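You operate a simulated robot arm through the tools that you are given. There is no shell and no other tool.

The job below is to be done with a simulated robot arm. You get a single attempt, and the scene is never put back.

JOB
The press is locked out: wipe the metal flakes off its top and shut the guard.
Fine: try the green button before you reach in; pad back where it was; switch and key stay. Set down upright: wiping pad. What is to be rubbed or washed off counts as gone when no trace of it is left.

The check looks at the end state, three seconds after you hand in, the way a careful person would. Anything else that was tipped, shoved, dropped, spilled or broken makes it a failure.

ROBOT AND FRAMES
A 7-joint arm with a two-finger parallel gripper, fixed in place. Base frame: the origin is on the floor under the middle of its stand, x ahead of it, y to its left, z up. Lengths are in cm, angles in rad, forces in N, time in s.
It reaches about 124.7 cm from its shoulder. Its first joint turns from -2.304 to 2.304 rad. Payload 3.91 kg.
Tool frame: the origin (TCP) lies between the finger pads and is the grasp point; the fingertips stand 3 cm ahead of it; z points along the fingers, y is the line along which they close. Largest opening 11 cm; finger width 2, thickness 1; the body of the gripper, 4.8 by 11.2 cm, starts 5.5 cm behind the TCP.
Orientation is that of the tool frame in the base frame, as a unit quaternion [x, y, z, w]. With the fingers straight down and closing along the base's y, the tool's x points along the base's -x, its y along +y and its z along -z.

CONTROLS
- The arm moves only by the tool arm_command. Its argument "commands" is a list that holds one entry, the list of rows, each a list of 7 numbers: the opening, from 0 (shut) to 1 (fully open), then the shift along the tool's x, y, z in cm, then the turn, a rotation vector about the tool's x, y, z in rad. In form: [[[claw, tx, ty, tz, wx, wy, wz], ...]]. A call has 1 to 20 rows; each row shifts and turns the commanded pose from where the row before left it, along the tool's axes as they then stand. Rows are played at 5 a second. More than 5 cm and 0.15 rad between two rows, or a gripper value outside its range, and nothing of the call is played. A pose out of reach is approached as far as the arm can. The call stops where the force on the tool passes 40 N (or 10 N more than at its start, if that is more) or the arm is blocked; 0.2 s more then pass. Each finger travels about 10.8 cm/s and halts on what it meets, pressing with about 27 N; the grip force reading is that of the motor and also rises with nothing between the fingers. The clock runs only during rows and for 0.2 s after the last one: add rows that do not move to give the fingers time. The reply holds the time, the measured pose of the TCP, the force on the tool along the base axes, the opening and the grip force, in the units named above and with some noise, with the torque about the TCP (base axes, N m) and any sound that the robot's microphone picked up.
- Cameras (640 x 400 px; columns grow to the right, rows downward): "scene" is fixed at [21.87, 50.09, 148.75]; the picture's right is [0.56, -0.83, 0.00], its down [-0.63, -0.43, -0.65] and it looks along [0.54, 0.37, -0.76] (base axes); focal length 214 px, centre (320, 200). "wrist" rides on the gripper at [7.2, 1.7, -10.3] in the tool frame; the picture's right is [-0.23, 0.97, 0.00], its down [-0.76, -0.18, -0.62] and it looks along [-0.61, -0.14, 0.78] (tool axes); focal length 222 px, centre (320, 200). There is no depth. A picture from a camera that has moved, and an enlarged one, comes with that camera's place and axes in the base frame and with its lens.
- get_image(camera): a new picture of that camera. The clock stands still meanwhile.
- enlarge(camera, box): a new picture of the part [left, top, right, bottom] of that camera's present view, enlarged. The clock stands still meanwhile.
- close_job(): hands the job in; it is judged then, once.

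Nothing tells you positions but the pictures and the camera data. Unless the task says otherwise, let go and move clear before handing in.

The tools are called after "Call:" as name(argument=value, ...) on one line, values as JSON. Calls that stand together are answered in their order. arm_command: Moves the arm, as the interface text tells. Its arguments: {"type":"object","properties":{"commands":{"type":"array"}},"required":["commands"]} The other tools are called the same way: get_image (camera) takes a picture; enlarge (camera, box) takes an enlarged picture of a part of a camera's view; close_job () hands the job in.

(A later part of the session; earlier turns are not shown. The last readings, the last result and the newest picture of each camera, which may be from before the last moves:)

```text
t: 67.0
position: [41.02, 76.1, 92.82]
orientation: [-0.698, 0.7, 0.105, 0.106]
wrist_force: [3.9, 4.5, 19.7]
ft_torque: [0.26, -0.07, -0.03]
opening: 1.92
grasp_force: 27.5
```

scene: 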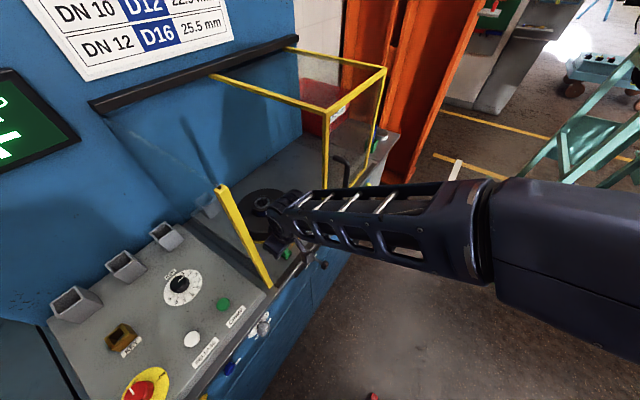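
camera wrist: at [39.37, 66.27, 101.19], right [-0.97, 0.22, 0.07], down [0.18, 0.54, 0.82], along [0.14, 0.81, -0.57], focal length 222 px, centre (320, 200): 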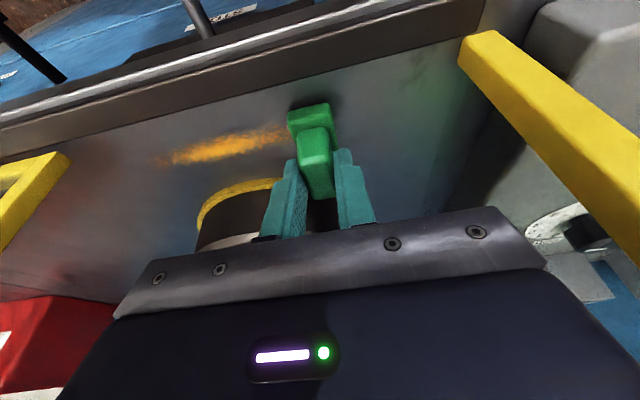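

Down to 20 N. I'll ease slightly more and start the first stroke towards +x in 1 cm steps.

Call:
arm_command(commands=[[[0, -0.02, 0, -0.06, 0, 0, 0], [0, 0, -0.7, 0, 0, 0, 0], [0, 0, -1, 0, 0, 0, 0], [0, 0, -1, 0, 0, 0, 0], [0, 0, -1, 0, 0, 0, 0]]])

Call:
get_image(camera="wrist")

```text
t: 68.2
position: [44.77, 76.11, 92.82]
orientation: [-0.698, 0.7, 0.105, 0.106]
wrist_force: [-3.0, -0.4, 3.1]
ft_torque: [-0.05, 0.1, -0.03]
opening: 1.93
grasp_force: 27.1
```

```text
taken
camera wrist: at [43.1, 66.17, 100.63], right [-0.97, 0.22, 0.07], down [0.18, 0.54, 0.82], along [0.14, 0.81, -0.57], focal length 222 px, centre (320, 200)
```

wrist: 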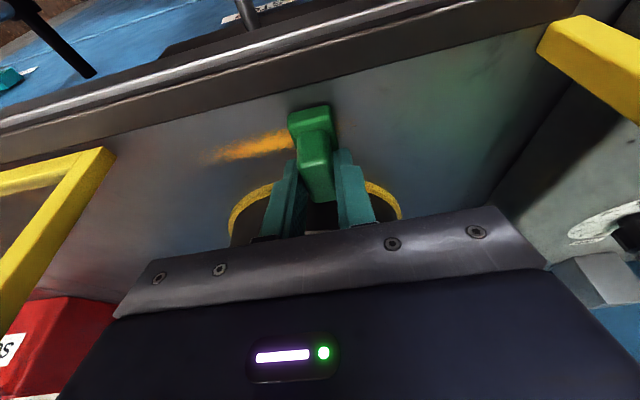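

The pad is wiping; pressure is now about 3 N. I'll add slight pressure and carry on to the right end.

Call:
arm_command(commands=[[[0, 0.015, -0.6, 0.05, 0, 0, 0], [0, 0, -1, 0, 0, 0, 0], [0, 0, -1, 0, 0, 0, 0], [0, 0, -1, 0, 0, 0, 0], [0, 0, -1, 0, 0, 0, 0], [0, 0, -1, 0, 0, 0, 0], [0, 0, -1, 0, 0, 0, 0]]])

Call:
get_image(camera="wrist")

Call:
get_image(camera="scene")

```text
t: 69.8
position: [51.19, 76.09, 92.78]
orientation: [-0.699, 0.7, 0.105, 0.106]
wrist_force: [-3.5, 0.5, 5.4]
ft_torque: [0.0, 0.14, -0.01]
opening: 1.91
grasp_force: 26.8
```

```text
taken
camera wrist: at [49.59, 66.22, 100.61], right [-0.97, 0.22, 0.07], down [0.18, 0.54, 0.82], along [0.14, 0.81, -0.57], focal length 222 px, centre (320, 200)
```

wrist: 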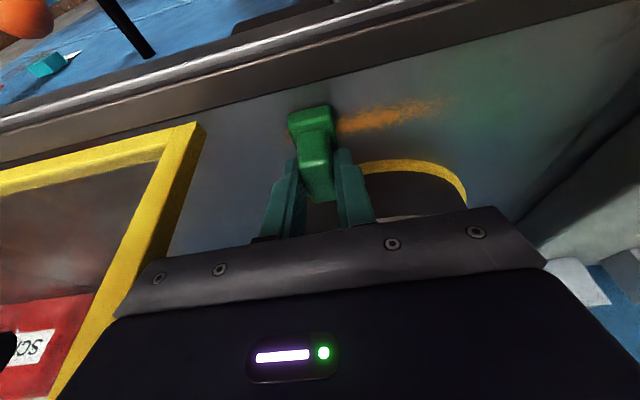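

```text
taken
```

scene: 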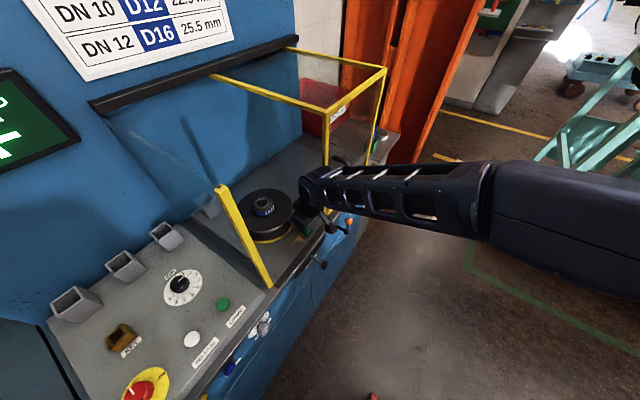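

The streak is already fainter behind the pad, so several passes will be needed. I'll finish this stroke to x≈54 with a bit more pressure, then go back.

Call:
arm_command(commands=[[[0, 0.012, -1, 0.04, 0, 0, 0], [0, 0, -1, 0, 0, 0, 0], [0, 0, -1, 0, 0, 0, 0]]])

Call:
get_image(camera="scene")

Call:
enlarge(camera="scene", box=[250, 120, 430, 260])

```text
t: 70.7
position: [53.71, 76.23, 92.85]
orientation: [-0.699, 0.699, 0.106, 0.104]
wrist_force: [-7.5, -5.9, 8.2]
ft_torque: [0.09, -0.69, -0.48]
opening: 1.91
grasp_force: 26.9
stopped in row 3: the force on the tool passed its limit at 44 N (the readings are from after the stop); the commanded pose is now the measured one
```

```text
taken
```

scene: 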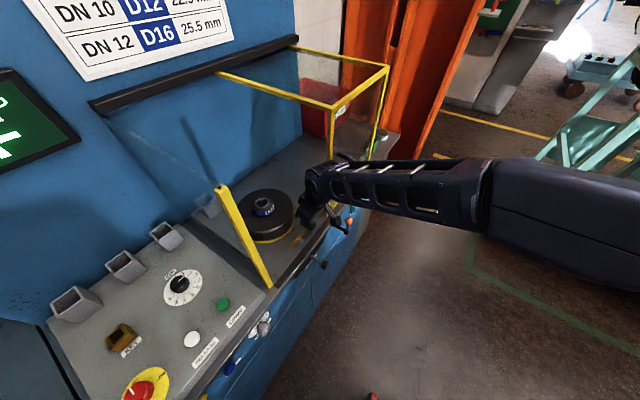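

```text
2.86 times, centred on (340, 190) of scene
camera zoom: at [21.87, 50.09, 148.75], right [0.56, -0.83, 0.0], down [-0.63, -0.43, -0.65], along [0.54, 0.37, -0.76], focal length 613 px, centre (263, 229)
```

zoom: 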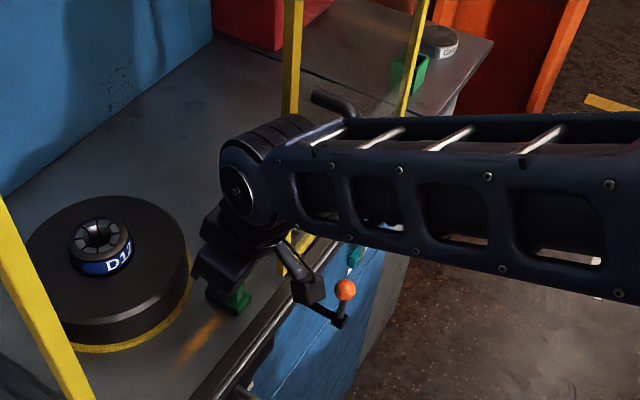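

The hand nudged the open guard slightly to the right at the end of that stroke; the guard slides freely and will be shut later, so that's harmless. I'll stroke back left with moderate pressure.

Call:
arm_command(commands=[[[0, 0, 0.5, 0, 0, 0, 0], [0, 0.012, 1, 0.04, 0, 0, 0], [0, 0, 1, 0, 0, 0, 0], [0, 0, 1, 0, 0, 0, 0], [0, 0, 1, 0, 0, 0, 0], [0, 0, 1, 0, 0, 0, 0], [0, 0, 1, 0, 0, 0, 0]]])

```text
t: 72.3
position: [47.42, 76.1, 92.67]
orientation: [0.7, -0.699, -0.106, -0.104]
wrist_force: [13.6, -0.1, 21.6]
ft_torque: [0.08, -0.46, -0.09]
opening: 1.88
grasp_force: 26.7
```

Pressure is 22 N with the friction as expected. I'll continue left to x≈41.

Call:
arm_command(commands=[[[0, -0.009, 1, -0.03, 0, 0, 0], [0, 0, 1, 0, 0, 0, 0], [0, 0, 1, 0, 0, 0, 0], [0, 0, 1, 0, 0, 0, 0], [0, 0, 1, 0, 0, 0, 0], [0, 0, 1, 0, 0, 0, 0], [0, 0, 0.6, 0, 0, 0, 0]]])

Call:
get_image(camera="wrist")

```text
t: 73.9
position: [40.77, 76.15, 92.73]
orientation: [0.699, -0.699, -0.106, -0.103]
wrist_force: [9.4, 0.1, 15.0]
ft_torque: [0.02, -0.34, -0.04]
opening: 1.94
grasp_force: 27.0
```

```text
taken
camera wrist: at [39.11, 66.23, 100.59], right [-0.97, 0.22, 0.07], down [0.18, 0.55, 0.82], along [0.14, 0.81, -0.57], focal length 222 px, centre (320, 200)
```

wrist: 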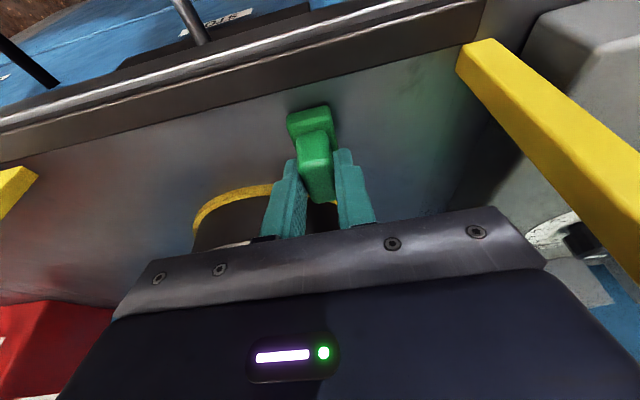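

Much of the streak is gone after the harder return stroke. I'll enlarge to look for any remaining trace.

Call:
enlarge(camera="wrist", box=[60, 70, 320, 240])

Call:
enlarge(camera="wrist", box=[300, 40, 480, 200])

Call:
enlarge(camera="scene", box=[230, 170, 370, 280])

```text
2.35 times, centred on (190, 155) of wrist
camera zoom: at [39.11, 66.23, 100.59], right [-0.97, 0.22, 0.07], down [0.18, 0.55, 0.82], along [0.14, 0.81, -0.57], focal length 523 px, centre (626, 306)
```

zoom: 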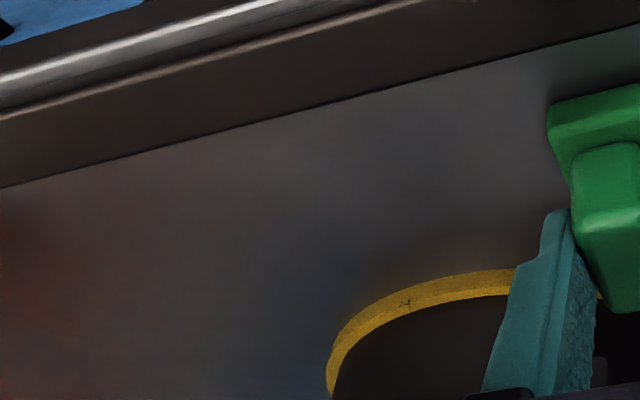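

```text
2.50 times, centred on (390, 120) of wrist
camera zoom: at [39.11, 66.23, 100.59], right [-0.97, 0.22, 0.07], down [0.18, 0.55, 0.82], along [0.14, 0.81, -0.57], focal length 555 px, centre (145, 400)
```

zoom: 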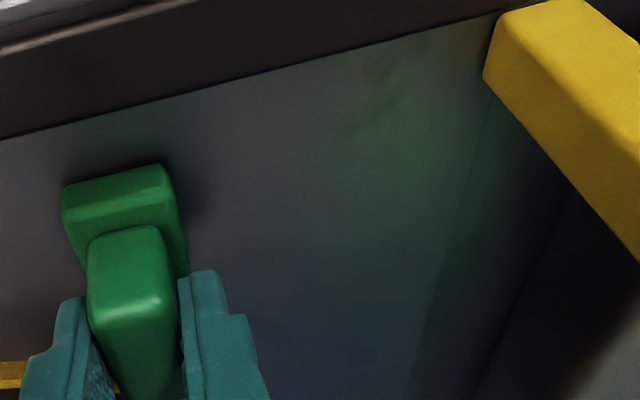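

```text
3.64 times, centred on (300, 225) of scene
camera zoom: at [21.87, 50.09, 148.75], right [0.56, -0.83, 0.0], down [-0.63, -0.43, -0.65], along [0.54, 0.37, -0.76], focal length 780 px, centre (393, 109)
```

zoom: 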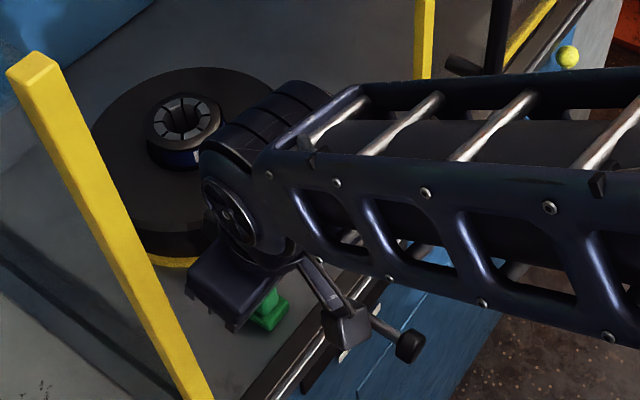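

It looks clean, but I'll make one more full pass for safety, stopping at x≈53.3 to keep clear of the guard.

Call:
arm_command(commands=[[[0, 0, -0.6, 0, 0, 0, 0], [0, 0, -1, 0, 0, 0, 0], [0, 0, -1, 0, 0, 0, 0], [0, 0, -1, 0, 0, 0, 0], [0, 0, -1, 0, 0, 0, 0], [0, 0, -1, 0, 0, 0, 0], [0, 0, -1, 0, 0, 0, 0], [0, 0, -1, 0, 0, 0, 0], [0, 0, -1, 0, 0, 0, 0], [0, 0, -1, 0, 0, 0, 0], [0, 0, -1, 0, 0, 0, 0], [0, 0, -1, 0, 0, 0, 0], [0, 0, -1, 0, 0, 0, 0]]])

Call:
arm_command(commands=[[[0, 0, 1, 0, 0, 0, 0], [0, 0, 1, 0, 0, 0, 0], [0, 0, 1, 0, 0, 0, 0], [0, 0, 1, 0, 0, 0, 0], [0, 0, 1, 0, 0, 0, 0], [0, 0, 1, 0, 0, 0, 0], [0, 0, 1, 0, 0, 0, 0], [0, 0, 1, 0, 0, 0, 0]]])

```text
t: 76.7
position: [53.33, 76.14, 92.76]
orientation: [-0.699, 0.7, 0.106, 0.104]
wrist_force: [-8.1, 0.4, 12.4]
ft_torque: [0.07, 0.19, 0.02]
opening: 1.92
grasp_force: 27.1
```

```text
t: 78.5
position: [45.34, 76.18, 92.68]
orientation: [0.7, -0.699, -0.107, -0.104]
wrist_force: [3.0, 1.3, 9.5]
ft_torque: [0.02, -0.11, -0.02]
opening: 1.92
grasp_force: 27.4
```

The extra pass is done with about 10–12 N. Now I lift the pad and inspect the deck.

Call:
arm_command(commands=[[[0, -0.295, 0, -0.955, 0, 0, 0], [0, -0.886, 0, -2.865, 0, 0, 0], [0, -0.886, 0, -2.865, 0, 0, 0], [0, -0.886, 0, -2.865, 0, 0, 0], [0, -0.65, 0, -2.1, 0, 0, 0], [0, 3.8, 0, -1.18, 0, 0, 0], [0, 3.8, 0, -1.18, 0, 0, 0], [0, 3.8, 0, -1.18, 0, 0, 0]]])

Call:
get_image(camera="wrist")

Call:
get_image(camera="scene")

Call:
enlarge(camera="scene", box=[230, 170, 370, 280])

Call:
enlarge(camera="wrist", box=[120, 80, 480, 260])

```text
t: 80.3
position: [45.43, 64.34, 104.88]
orientation: [0.7, -0.698, -0.107, -0.104]
wrist_force: [0.3, 0.4, 0.0]
ft_torque: [-0.03, 0.01, 0.04]
opening: 1.92
grasp_force: 27.1
```

```text
taken
camera wrist: at [43.82, 54.34, 112.83], right [-0.97, 0.22, 0.07], down [0.18, 0.55, 0.82], along [0.14, 0.81, -0.57], focal length 222 px, centre (320, 200)
```

wrist: 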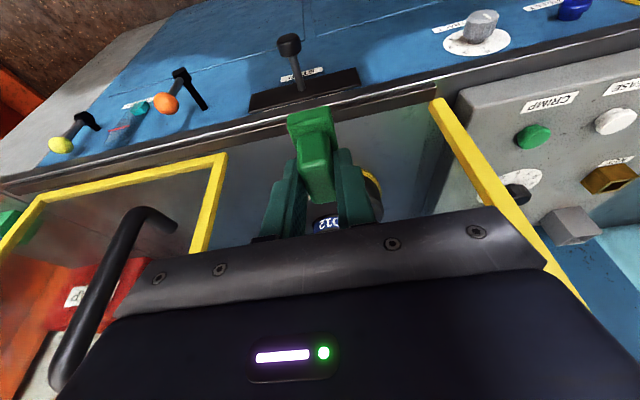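

```text
taken
```

scene: 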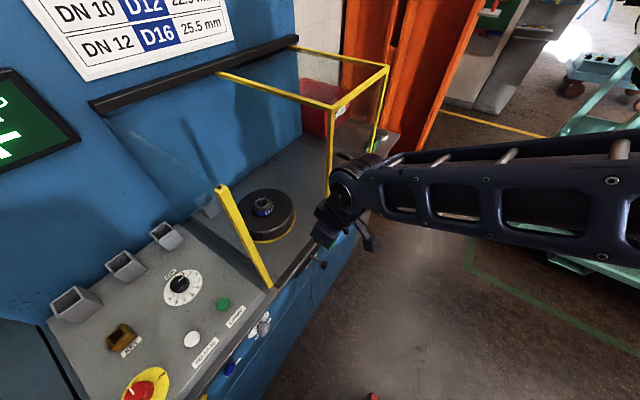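

```text
3.64 times, centred on (300, 225) of scene
camera zoom: at [21.87, 50.09, 148.75], right [0.56, -0.83, 0.0], down [-0.63, -0.43, -0.65], along [0.54, 0.37, -0.76], focal length 780 px, centre (393, 109)
```

zoom: 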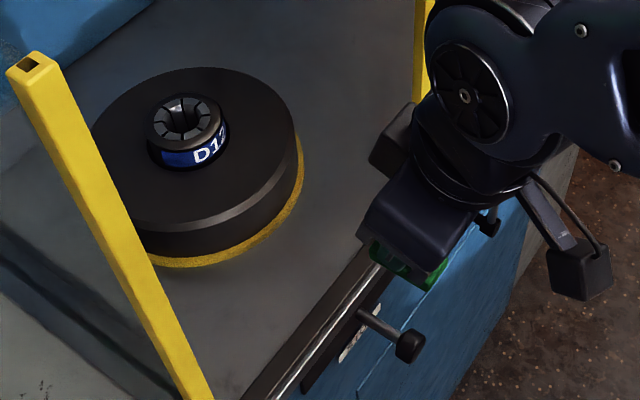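

```text
1.78 times, centred on (300, 170) of wrist
camera zoom: at [43.82, 54.34, 112.83], right [-0.97, 0.22, 0.07], down [0.18, 0.55, 0.82], along [0.14, 0.81, -0.57], focal length 395 px, centre (356, 253)
```

zoom: 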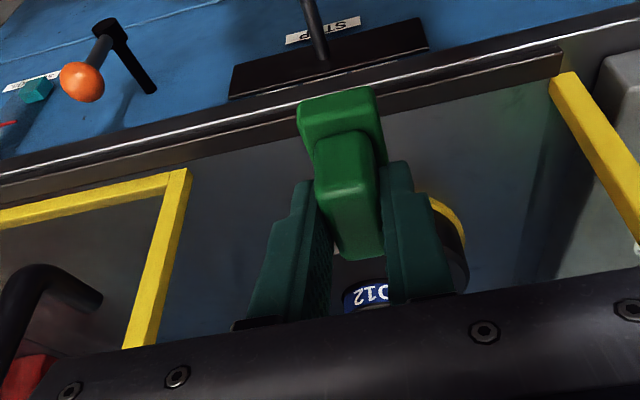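

The deck looks clean and the pad is still firmly held and level. I'll carry it back around the front to above its place on the panel.

Call:
arm_command(commands=[[[0, 4.44, 0, -1.374, 0, 0, 0], [0, 4.44, 0, -1.374, 0, 0, 0], [0, 0, 4.225, 0, 0, 0, 0], [0, 0, 4.225, 0, 0, 0, 0], [0, 0, 4.225, 0, 0, 0, 0], [0, 0, 4.225, 0, 0, 0, 0], [0, 0, 4.225, 0, 0, 0, 0], [0, 0, 4.225, 0, 0, 0, 0], [0, 0, 4.225, 0, 0, 0, 0], [0, 0, 4.225, 0, 0, 0, 0]]])

Call:
get_image(camera="wrist")

Call:
enlarge(camera="scene", box=[200, 150, 380, 300])

```text
t: 82.5
position: [11.59, 55.02, 104.96]
orientation: [0.7, -0.699, -0.107, -0.104]
wrist_force: [-0.5, 0.4, 0.0]
ft_torque: [-0.02, 0.06, 0.02]
opening: 1.9
grasp_force: 26.8
```

```text
taken
camera wrist: at [10.08, 45.07, 112.88], right [-0.97, 0.22, 0.07], down [0.18, 0.54, 0.82], along [0.14, 0.81, -0.57], focal length 222 px, centre (320, 200)
```

wrist: 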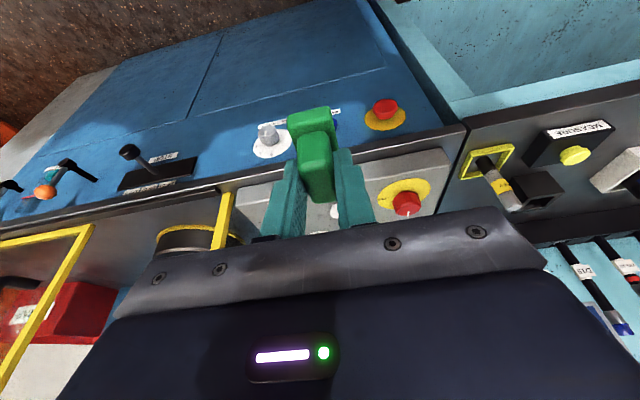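

```text
2.67 times, centred on (290, 225) of scene
camera zoom: at [21.87, 50.09, 148.75], right [0.56, -0.83, 0.0], down [-0.63, -0.43, -0.65], along [0.54, 0.37, -0.76], focal length 572 px, centre (400, 133)
```

zoom: 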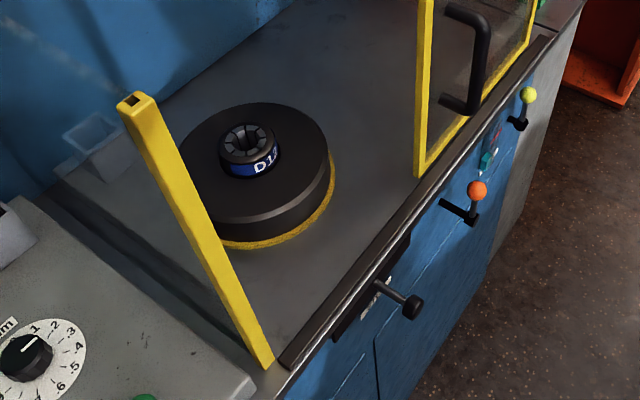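

The flakes are gone from the deck in the scene view. Now I bring the pad in over its old spot.

Call:
arm_command(commands=[[[0, -4.03, 0, 1.247, 0, 0, 0], [0, -4.03, 0, 1.247, 0, 0, 0], [0, -4.03, 0, 1.247, 0, 0, 0], [0, -4.03, 0, 1.247, 0, 0, 0], [0, -4.03, 0, 1.247, 0, 0, 0], [0, -4.03, 0, 1.247, 0, 0, 0], [0, -4.03, 0, 1.247, 0, 0, 0], [0, -4.03, 0, 1.247, 0, 0, 0], [0, -4.03, 0, 1.247, 0, 0, 0], [0, -4.03, 0, 1.247, 0, 0, 0], [0, 0, 0, 0, 0, 0, 0]]])

Call:
get_image(camera="wrist")

```text
t: 84.9
position: [11.65, 97.08, 104.96]
orientation: [0.7, -0.699, -0.106, -0.104]
wrist_force: [0.2, 0.2, -0.7]
ft_torque: [-0.01, 0.06, 0.02]
opening: 1.91
grasp_force: 27.4
```

```text
taken
camera wrist: at [10.03, 87.24, 112.83], right [-0.97, 0.22, 0.07], down [0.18, 0.55, 0.82], along [0.14, 0.81, -0.57], focal length 222 px, centre (320, 200)
```

wrist: 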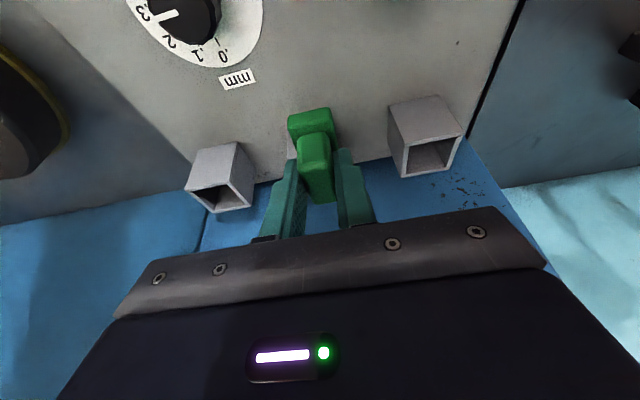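

I'll compare how the pad sits in the fingers against the picture from the grasp, as it may have shifted a bit while wiping.

Call:
enlarge(camera="wrist", box=[240, 90, 400, 210])

```text
3.33 times, centred on (320, 150) of wrist
camera zoom: at [10.03, 87.24, 112.83], right [-0.97, 0.22, 0.07], down [0.18, 0.55, 0.82], along [0.14, 0.81, -0.57], focal length 740 px, centre (320, 367)
```

zoom: 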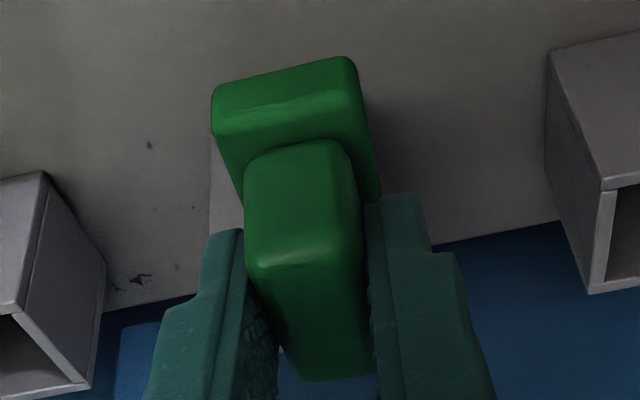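

The pad slid up about 0.5 cm in the fingers but stayed level, so it should touch at TCP z≈96.5. I'll descend to just above that.

Call:
arm_command(commands=[[[0, 0.637, 0.033, 2.42, 0, 0, 0], [0, 0.637, 0.033, 2.42, 0, 0, 0], [0, 0.637, 0.033, 2.42, 0, 0, 0], [0, 0, 0, 0, 0, 0, 0]]])

Call:
get_image(camera="wrist")

Call:
enlarge(camera="wrist", box=[240, 90, 400, 210])

```text
t: 85.9
position: [11.49, 97.34, 97.45]
orientation: [-0.699, 0.699, 0.106, 0.104]
wrist_force: [-0.3, -0.4, -0.4]
ft_torque: [0.0, 0.0, -0.02]
opening: 1.92
grasp_force: 27.4
```

```text
taken
camera wrist: at [9.94, 87.49, 105.29], right [-0.97, 0.22, 0.07], down [0.18, 0.55, 0.82], along [0.14, 0.81, -0.57], focal length 222 px, centre (320, 200)
```

wrist: 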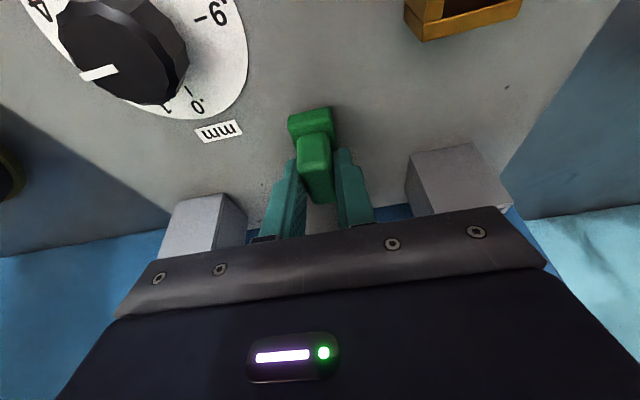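

```text
3.33 times, centred on (320, 150) of wrist
camera zoom: at [9.94, 87.49, 105.29], right [-0.97, 0.22, 0.07], down [0.18, 0.55, 0.82], along [0.14, 0.81, -0.57], focal length 740 px, centre (320, 367)
```

zoom: 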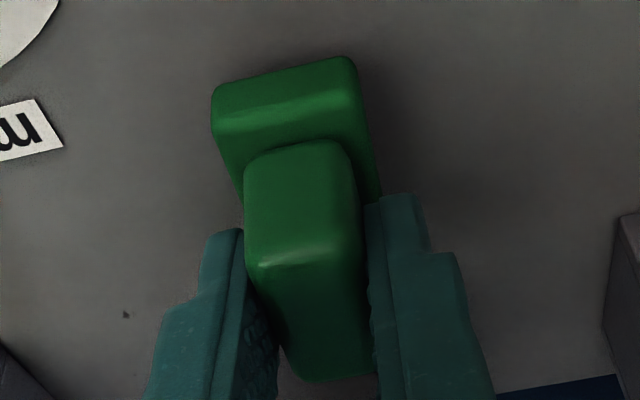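

The pad is just above the panel. I'll lower it in 2 mm steps until it touches.

Call:
arm_command(commands=[[[0, 0.059, 0, 0.191, 0, 0, 0], [0, 0.059, 0, 0.191, 0, 0, 0], [0, 0.059, 0, 0.191, 0, 0, 0]]])

```text
t: 86.7
position: [11.57, 97.44, 96.96]
orientation: [-0.699, 0.699, 0.106, 0.104]
wrist_force: [0.6, 0.3, -0.9]
ft_torque: [-0.01, -0.01, 0.01]
opening: 1.91
grasp_force: 27.6
```

Call:
arm_command(commands=[[[0, 0.03, 0, 0.0955, 0, 0, 0], [0, 0.03, 0, 0.0955, 0, 0, 0], [0, 0, 0, 0, 0, 0, 0]]])

```text
t: 87.5
position: [11.53, 97.4, 96.69]
orientation: [0.7, -0.699, -0.107, -0.104]
wrist_force: [0.1, 0.0, 3.4]
ft_torque: [0.03, -0.09, -0.01]
opening: 1.93
grasp_force: 27.4
```

Contact at z=96.7 with about 3 N: the pad is resting on the panel. I'll open the fingers.

Call:
arm_command(commands=[[[0.2, 0, 0, 0, 0, 0, 0], [0.25, 0, 0, 0, 0, 0, 0], [0.364, 0, 0, 0, 0, 0, 0], [0.364, 0, 0, 0, 0, 0, 0]]])

Call:
enlarge(camera="wrist", box=[240, 90, 400, 210])

```text
t: 88.5
position: [11.47, 97.36, 96.68]
orientation: [-0.699, 0.699, 0.107, 0.104]
wrist_force: [1.2, -0.4, 0.8]
ft_torque: [0.02, -0.01, 0.03]
opening: 4.02
grasp_force: 0.0
```

```text
3.33 times, centred on (320, 150) of wrist
camera zoom: at [9.95, 87.51, 104.49], right [-0.97, 0.22, 0.07], down [0.18, 0.55, 0.82], along [0.14, 0.81, -0.57], focal length 740 px, centre (320, 367)
```

zoom: 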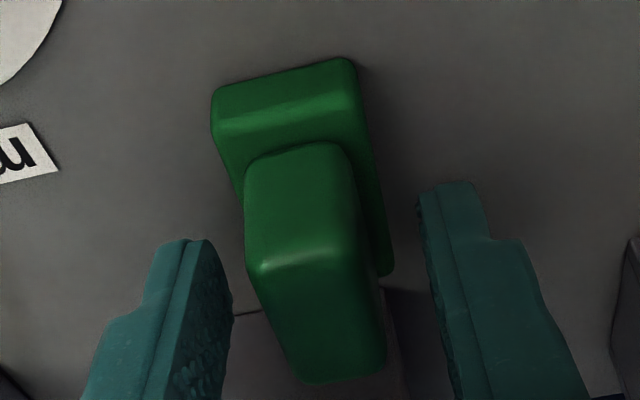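

The pad stands upright within about 3 mm of where it was. I'll rise straight up and back away.

Call:
arm_command(commands=[[[0.364, -0.3, 0, -0.96, 0, 0, 0], [0.364, -0.9, 0, -2.9, 0, 0, 0], [0.364, -0.9, 0, -2.9, 0, 0, 0], [0.364, 4.01, 0, -1.241, 0, 0, 0], [0.364, 4.01, 0, -1.241, 0, 0, 0], [0.364, 4.01, 0, -1.241, 0, 0, 0], [0.364, 4.01, 0, -1.241, 0, 0, 0], [0.364, 4.01, 0, -1.241, 0, 0, 0], [0.364, 4.01, 0, -1.241, 0, 0, 0], [0.364, 4.01, 0, -1.241, 0, 0, 0], [0.364, 4.01, 0, -1.241, 0, 0, 0], [0.364, 4.01, 0, -1.241, 0, 0, 0], [0.364, 4.01, 0, -1.241, 0, 0, 0]]])

Call:
get_image(camera="scene")

Call:
enlarge(camera="scene", box=[100, 240, 180, 310])

Call:
enlarge(camera="scene", box=[180, 120, 420, 300])

```text
t: 91.3
position: [11.66, 55.71, 103.71]
orientation: [0.699, -0.699, -0.107, -0.103]
wrist_force: [0.3, 0.8, 0.2]
ft_torque: [0.02, -0.02, 0.0]
opening: 3.98
grasp_force: 0.2
```

```text
taken
```

scene: 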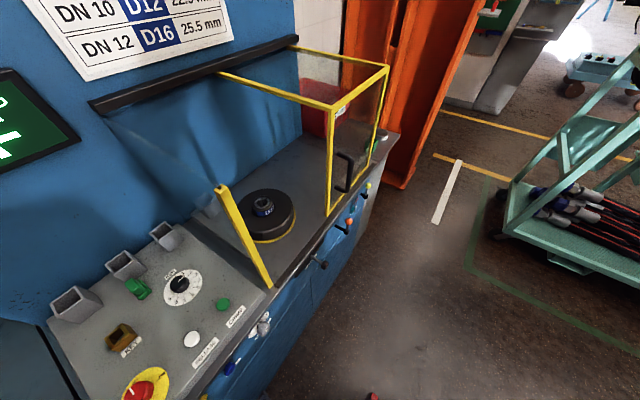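

```text
5.71 times, centred on (140, 275) of scene
camera zoom: at [21.87, 50.09, 148.75], right [0.56, -0.83, 0.0], down [-0.63, -0.43, -0.65], along [0.54, 0.37, -0.76], focal length 1226 px, centre (1349, -229)
```

zoom: 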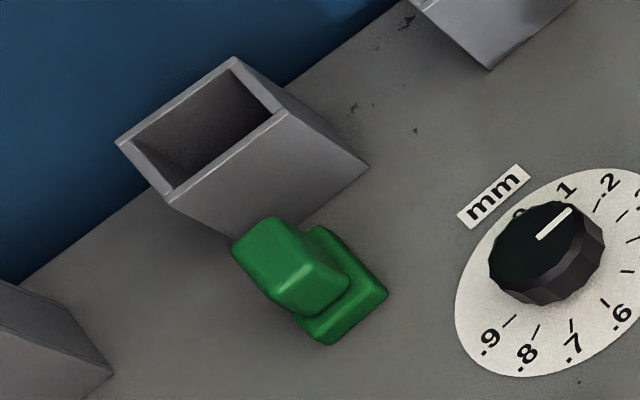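

```text
2.22 times, centred on (300, 210) of scene
camera zoom: at [21.87, 50.09, 148.75], right [0.56, -0.83, 0.0], down [-0.63, -0.43, -0.65], along [0.54, 0.37, -0.76], focal length 477 px, centre (364, 178)
```

zoom: 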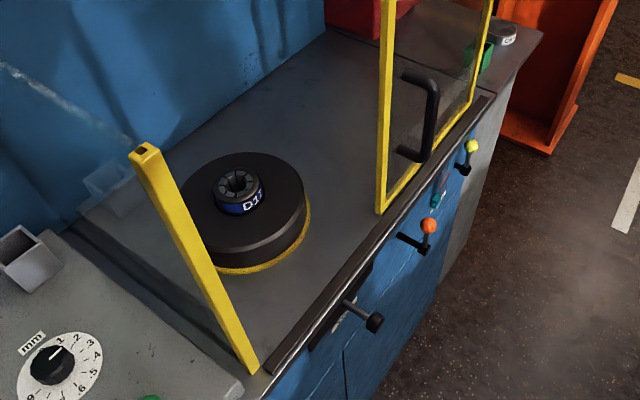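

The pad is back in place, the deck is clean, and the guard is still open with its handle bar now near (64.3, 68.7, z 101–114). I'll untilt the tool and go above the handle to straddle the bar with open fingers.

Call:
arm_command(commands=[[[0.364, 0, 0, 0, 0, 0.15, 0], [0.364, 0, 0, 0, 0, 0.15, 0], [0.364, 0, -4.38, -1.5, 0, 0, 0], [0.364, 0, -4.38, -1.5, 0, 0, 0], [0.364, 0, -4.38, -1.5, 0, 0, 0], [0.364, 0, -4.38, -1.5, 0, 0, 0], [0.364, 0, -4.38, -1.5, 0, 0, 0], [0.364, 0, -4.38, -1.5, 0, 0, 0], [0.364, 0, -4.38, -1.5, 0, 0, 0], [0.364, 0, -4.38, -1.5, 0, 0, 0], [0.364, 0, -4.38, -1.5, 0, 0, 0], [0.364, 0, -4.38, -1.5, 0, 0, 0], [0.364, 0, -4.38, -1.5, 0, 0, 0], [0.364, 0, -4.38, -1.5, 0, 0, 0]]])

Call:
get_image(camera="wrist")

Call:
get_image(camera="scene")

```text
t: 94.3
position: [64.29, 55.56, 121.81]
orientation: [0.708, -0.706, -0.001, 0.002]
wrist_force: [0.1, -0.9, -0.4]
ft_torque: [0.0, -0.05, -0.02]
opening: 4.01
grasp_force: 0.1
```

```text
taken
camera wrist: at [62.61, 48.4, 132.19], right [-0.97, 0.22, 0.0], down [0.18, 0.76, 0.62], along [0.14, 0.61, -0.78], focal length 222 px, centre (320, 200)
```

wrist: 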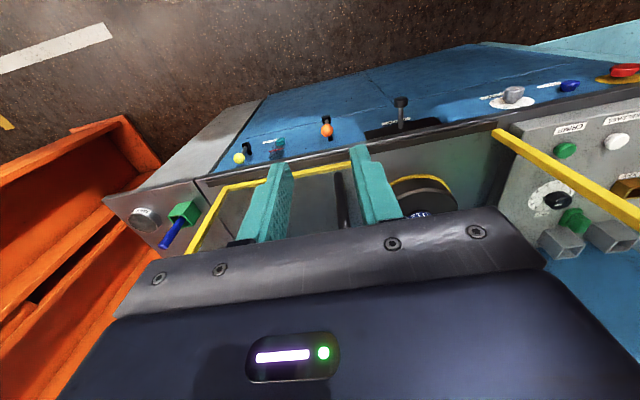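

```text
taken
```

scene: 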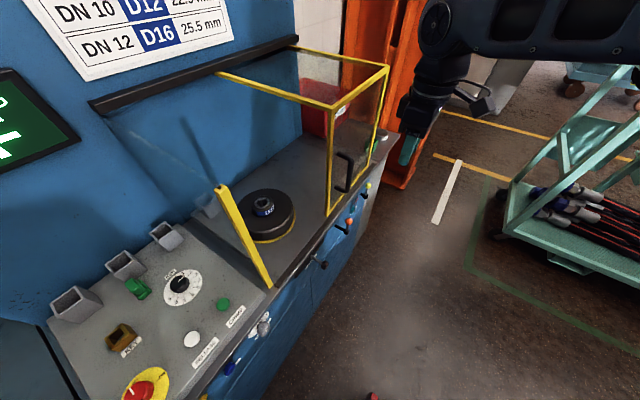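

The handle bar is between the fingers in view. I'll enlarge to pin down its position.

Call:
enlarge(camera="wrist", box=[260, 130, 420, 250])

Call:
enlarge(camera="scene", box=[300, 60, 420, 230])

```text
3.33 times, centred on (340, 190) of wrist
camera zoom: at [62.61, 48.4, 132.19], right [-0.97, 0.22, 0.0], down [0.18, 0.76, 0.62], along [0.14, 0.61, -0.78], focal length 740 px, centre (253, 233)
```

zoom: 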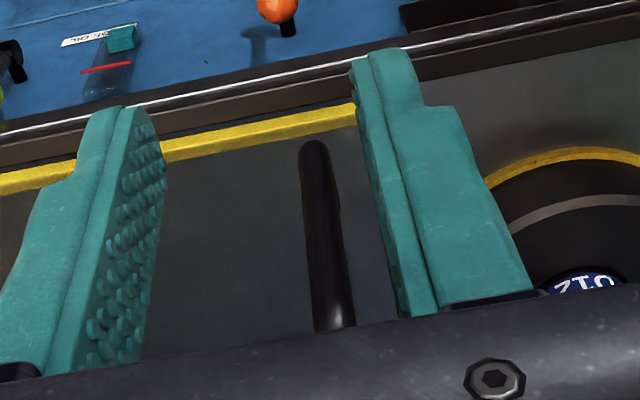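

```text
2.35 times, centred on (360, 145) of scene
camera zoom: at [21.87, 50.09, 148.75], right [0.56, -0.83, 0.0], down [-0.63, -0.43, -0.65], along [0.54, 0.37, -0.76], focal length 505 px, centre (226, 329)
```

zoom: 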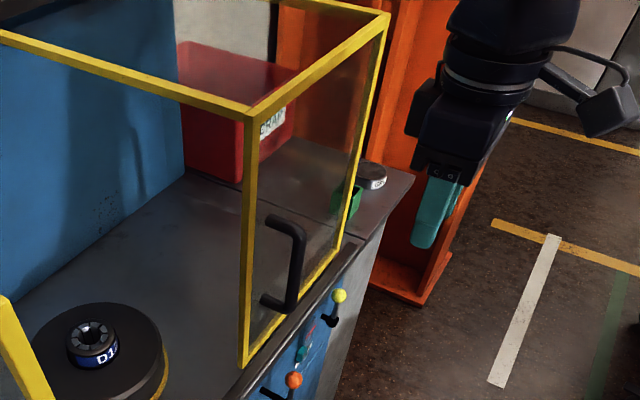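

The bar is at x≈64.0, y≈68.85, z 100.5–113.5. I'll move over it and lower the open fingers so they straddle it.

Call:
arm_command(commands=[[[0.364, -4.4, 0.05, 0, 0, 0, 0], [0.364, -4.4, 0.05, 0, 0, 0, 0], [0.364, -4.4, 0.05, 0, 0, 0, 0], [0.364, 0, 0, 0, 0, 0, 0]]])

Call:
get_image(camera="wrist")

Call:
enlarge(camera="scene", box=[300, 60, 420, 230])

```text
t: 95.3
position: [63.98, 68.76, 121.68]
orientation: [0.708, -0.707, 0.0, 0.002]
wrist_force: [-0.3, 0.5, -0.1]
ft_torque: [-0.02, 0.03, -0.03]
opening: 3.99
grasp_force: 0.0
```

```text
taken
camera wrist: at [62.47, 61.66, 132.05], right [-0.97, 0.23, 0.0], down [0.18, 0.76, 0.62], along [0.14, 0.61, -0.78], focal length 222 px, centre (320, 200)
```

wrist: 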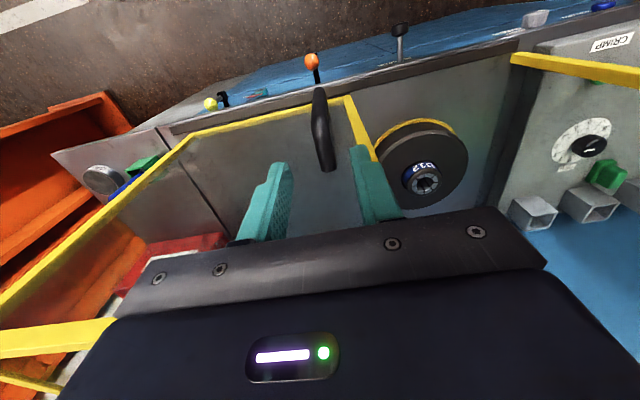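

```text
2.35 times, centred on (360, 145) of scene
camera zoom: at [21.87, 50.09, 148.75], right [0.56, -0.83, 0.0], down [-0.63, -0.43, -0.65], along [0.54, 0.37, -0.76], focal length 505 px, centre (226, 329)
```

zoom: 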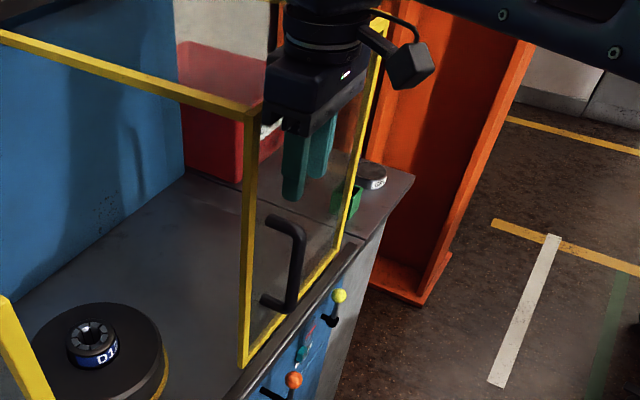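

The fingers are positioned on either side above the bar. I'll lower them to straddle it.

Call:
arm_command(commands=[[[0.364, 0, 0, 2.8, 0, 0, 0], [0.364, 0, 0, 2.8, 0, 0, 0], [0.364, 0, 0, 2.8, 0, 0, 0], [0.364, 0, 0, 2.6, 0, 0, 0], [0.364, 0, 0, 0, 0, 0, 0]]])

Call:
get_image(camera="wrist")

Call:
enlarge(camera="scene", box=[300, 60, 420, 230])

```text
t: 95.7
position: [63.99, 69.0, 121.17]
orientation: [0.708, -0.706, -0.005, -0.005]
wrist_force: [-0.2, 0.0, 6.4]
ft_torque: [0.26, 0.09, 0.0]
opening: 4.01
grasp_force: 0.1
stopped in row 1: the force on the tool passed its limit at 63 N (the readings are from after the stop); the commanded pose is now the measured one
```

```text
taken
camera wrist: at [62.29, 61.64, 131.35], right [-0.97, 0.23, 0.0], down [0.18, 0.75, 0.63], along [0.14, 0.62, -0.77], focal length 222 px, centre (320, 200)
```

wrist: 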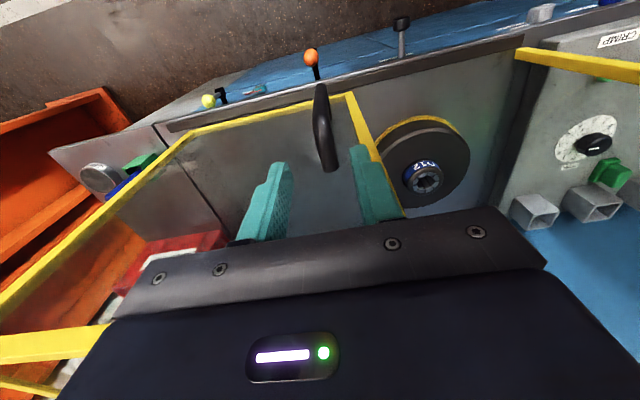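

```text
2.35 times, centred on (360, 145) of scene
camera zoom: at [21.87, 50.09, 148.75], right [0.56, -0.83, 0.0], down [-0.63, -0.43, -0.65], along [0.54, 0.37, -0.76], focal length 505 px, centre (226, 329)
```

zoom: 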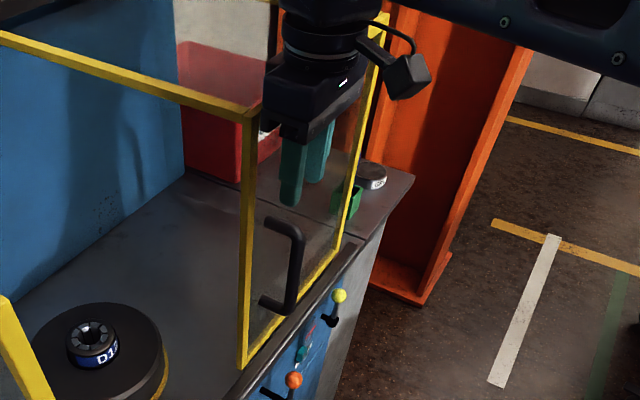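

Something on the hand's far side caught the guard's top edge on the way down: a small box on the gripper reaches about 4 cm towards the guard. I'll back off and come in from the front instead, with the tool tilted 0.6 rad so the palm stays away from the guard.

Call:
arm_command(commands=[[[0.364, 0, 0, -1, 0, 0, 0], [0.364, 4, 0, 0, 0, 0, 0], [0.364, 4, 0, 0, 0, 0, 0], [0.364, 4, 0, 0, 0, 0, 0], [0.364, 0, 0, 0, 0, -0.15, 0], [0.364, 0, 0, 0, 0, -0.15, 0], [0.364, 0, 0, 0, 0, -0.15, 0], [0.364, 0, 0, 0, 0, -0.15, 0], [0.364, 0, 0, 0, 0, 0, 0]]])

Call:
get_image(camera="scene")

Call:
get_image(camera="wrist")

```text
t: 97.7
position: [63.93, 56.91, 121.74]
orientation: [0.675, -0.673, -0.212, -0.215]
wrist_force: [0.8, -0.3, -0.2]
ft_torque: [-0.01, 0.04, 0.0]
opening: 4.02
grasp_force: 0.1
```

```text
taken
```

scene: 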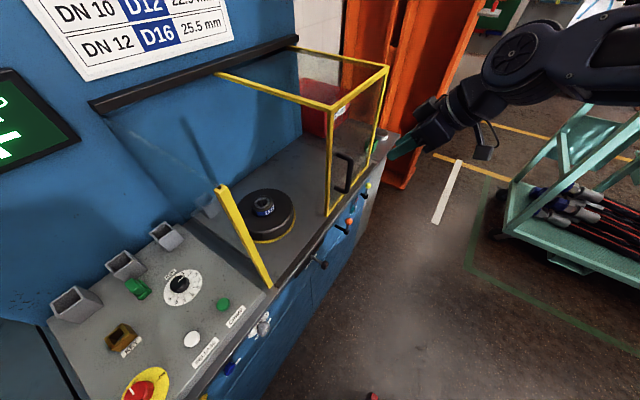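

```text
taken
camera wrist: at [62.31, 45.17, 126.19], right [-0.97, 0.18, 0.13], down [0.18, 0.26, 0.95], along [0.14, 0.95, -0.29], focal length 222 px, centre (320, 200)
```

wrist: 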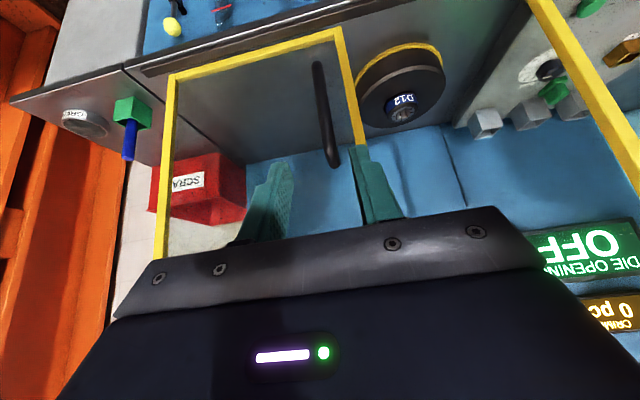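

The handle is clearly visible ahead with the tilted tool. I'll lower in front of the guard to handle height.

Call:
arm_command(commands=[[[0.364, 2.34, 0, 3.33, 0, 0, 0], [0.364, 2.34, 0, 3.33, 0, 0, 0], [0.364, 2.34, 0, 3.33, 0, 0, 0], [0.364, 0, 0, 0, 0, 0, 0]]])

Call:
get_image(camera="wrist")

Call:
enlarge(camera="scene", box=[300, 60, 480, 230])

```text
t: 98.7
position: [63.86, 57.05, 109.74]
orientation: [0.675, -0.673, -0.213, -0.213]
wrist_force: [-0.9, -0.5, -0.1]
ft_torque: [0.02, 0.02, 0.0]
opening: 4.02
grasp_force: 0.0
```

```text
taken
camera wrist: at [62.31, 45.16, 114.07], right [-0.97, 0.18, 0.13], down [0.18, 0.27, 0.95], along [0.14, 0.95, -0.29], focal length 222 px, centre (320, 200)
```

wrist: 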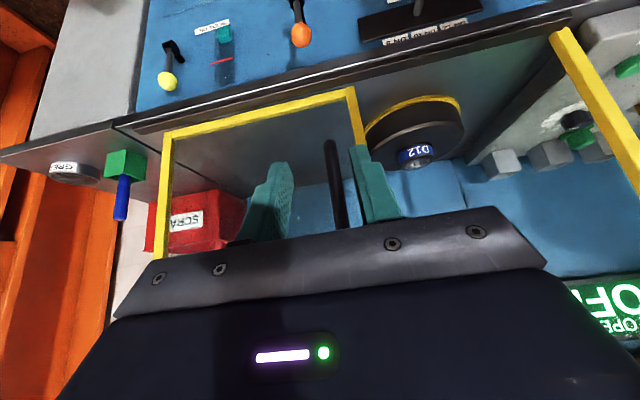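

```text
2.35 times, centred on (390, 145) of scene
camera zoom: at [21.87, 50.09, 148.75], right [0.56, -0.83, 0.0], down [-0.63, -0.43, -0.65], along [0.54, 0.37, -0.76], focal length 505 px, centre (155, 329)
```

zoom: 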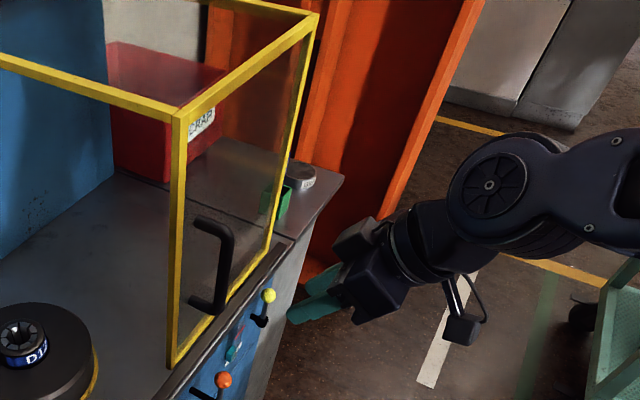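

The bar lines up with the middle of the fingers (x≈63.8). I'll advance so the fingers straddle it.

Call:
arm_command(commands=[[[0.364, -3.05, 0, 2.147, 0, 0, 0], [0.364, -3.05, 0, 2.147, 0, 0, 0], [0.364, -1.6, 0, 1.13, 0, 0, 0], [0.364, -1.4, 0, 0.98, 0, 0, 0], [0.364, 0, 0, 0, 0, 0, 0]]])

Call:
get_image(camera="wrist")

Call:
enlarge(camera="scene", box=[300, 60, 480, 230])

```text
t: 99.8
position: [64.02, 68.0, 109.59]
orientation: [0.675, -0.673, -0.213, -0.213]
wrist_force: [-0.7, -0.1, 0.1]
ft_torque: [0.01, -0.02, 0.01]
opening: 4.0
grasp_force: 0.0
```

```text
taken
camera wrist: at [62.38, 56.28, 113.95], right [-0.97, 0.18, 0.13], down [0.18, 0.27, 0.95], along [0.14, 0.95, -0.29], focal length 222 px, centre (320, 200)
```

wrist: 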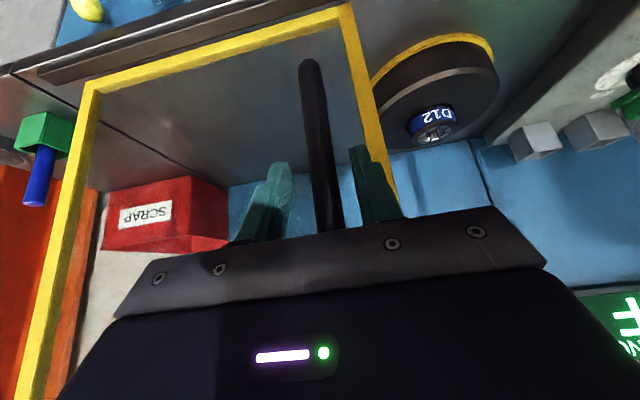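

```text
2.35 times, centred on (390, 145) of scene
camera zoom: at [21.87, 50.09, 148.75], right [0.56, -0.83, 0.0], down [-0.63, -0.43, -0.65], along [0.54, 0.37, -0.76], focal length 505 px, centre (155, 329)
```

zoom: 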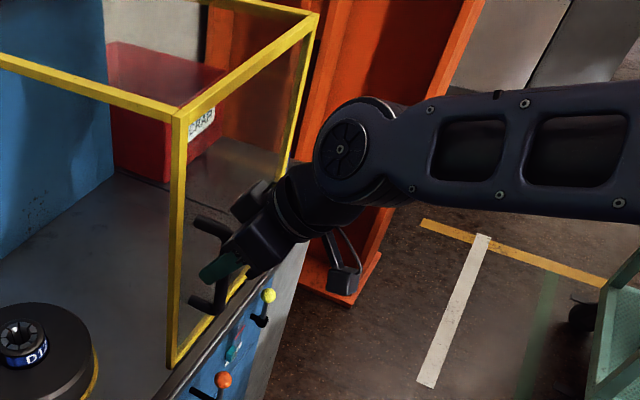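

The bar is now between the fingers. I'll narrow the opening to about 2.4 cm and begin pulling the guard slowly towards -x.

Call:
arm_command(commands=[[[0.22, 0, 0, 0, 0, 0, 0], [0.22, 0, 0, 0, 0, 0, 0], [0.22, 0, 0.4, 0, 0, 0, 0], [0.22, 0, 0.4, 0, 0, 0, 0], [0.22, 0, 0.4, 0, 0, 0, 0], [0.22, 0, 0.4, 0, 0, 0, 0]]])

```text
t: 101.2
position: [62.37, 68.04, 109.62]
orientation: [0.675, -0.674, -0.211, -0.213]
wrist_force: [0.3, -0.8, -0.6]
ft_torque: [0.01, 0.03, -0.01]
opening: 2.43
grasp_force: 0.6
```

No resistance registered yet; I'll check whether the guard is moving.

Call:
get_image(camera="wrist")

Call:
enlarge(camera="scene", box=[300, 60, 480, 230])

```text
taken
camera wrist: at [60.74, 56.28, 113.91], right [-0.97, 0.18, 0.13], down [0.18, 0.27, 0.95], along [0.14, 0.95, -0.29], focal length 222 px, centre (320, 200)
```

wrist: 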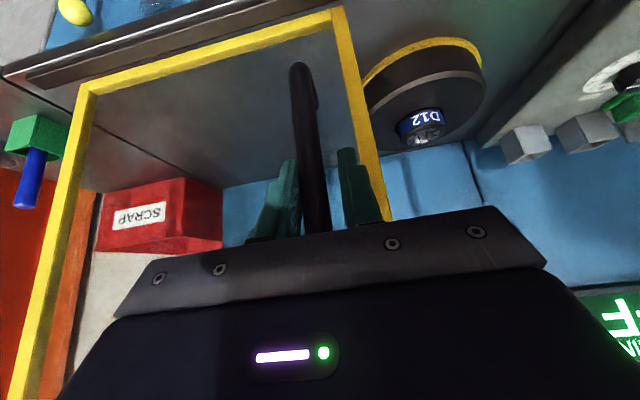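

```text
2.35 times, centred on (390, 145) of scene
camera zoom: at [21.87, 50.09, 148.75], right [0.56, -0.83, 0.0], down [-0.63, -0.43, -0.65], along [0.54, 0.37, -0.76], focal length 505 px, centre (155, 329)
```

zoom: 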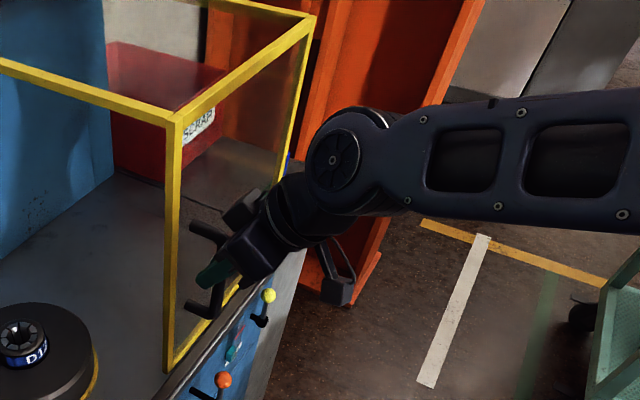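

The guard is following. I'll continue pulling it left at a modest pace.

Call:
arm_command(commands=[[[0.22, 0, 0.7, 0, 0, 0, 0], [0.22, 0, 0.7, 0, 0, 0, 0], [0.22, 0, 0.7, 0, 0, 0, 0], [0.22, 0, 0.7, 0, 0, 0, 0], [0.22, 0, 0.7, 0, 0, 0, 0], [0.22, 0, 0.7, 0, 0, 0, 0], [0.22, 0, 0.7, 0, 0, 0, 0], [0.22, 0, 0.7, 0, 0, 0, 0], [0.22, 0, 0.7, 0, 0, 0, 0], [0.22, 0, 0.7, 0, 0, 0, 0], [0.22, 0, 0.7, 0, 0, 0, 0], [0.22, 0, 0.7, 0, 0, 0, 0], [0.22, 0, 0.7, 0, 0, 0, 0], [0.22, 0, 0.7, 0, 0, 0, 0]]])

Call:
get_image(camera="scene")

Call:
get_image(camera="wrist")

```text
t: 104.2
position: [52.54, 68.04, 109.48]
orientation: [0.675, -0.673, -0.213, -0.214]
wrist_force: [0.2, -0.8, -0.6]
ft_torque: [-0.01, 0.01, 0.0]
opening: 2.41
grasp_force: 0.0
```

```text
taken
```

scene: 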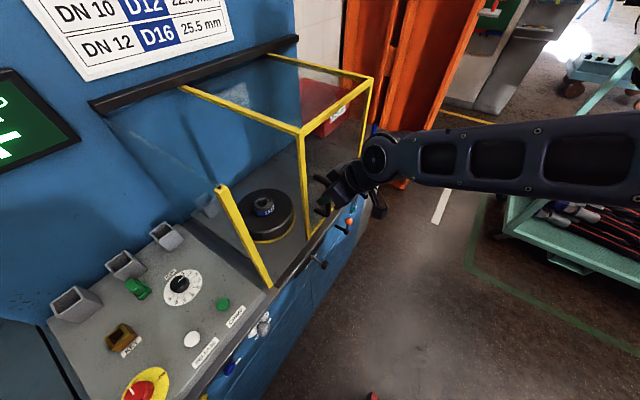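

```text
taken
camera wrist: at [50.93, 56.24, 113.89], right [-0.97, 0.18, 0.13], down [0.18, 0.27, 0.95], along [0.14, 0.95, -0.29], focal length 222 px, centre (320, 200)
```

wrist: 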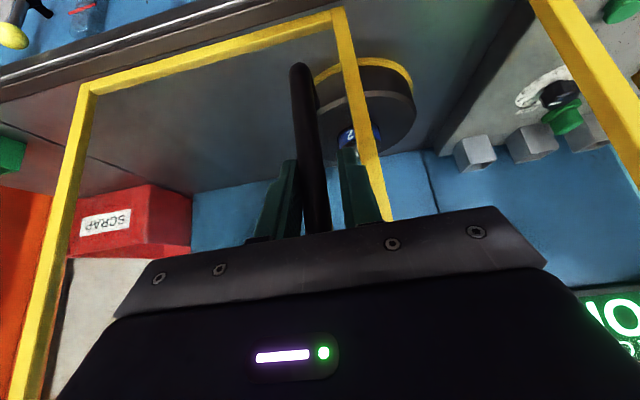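

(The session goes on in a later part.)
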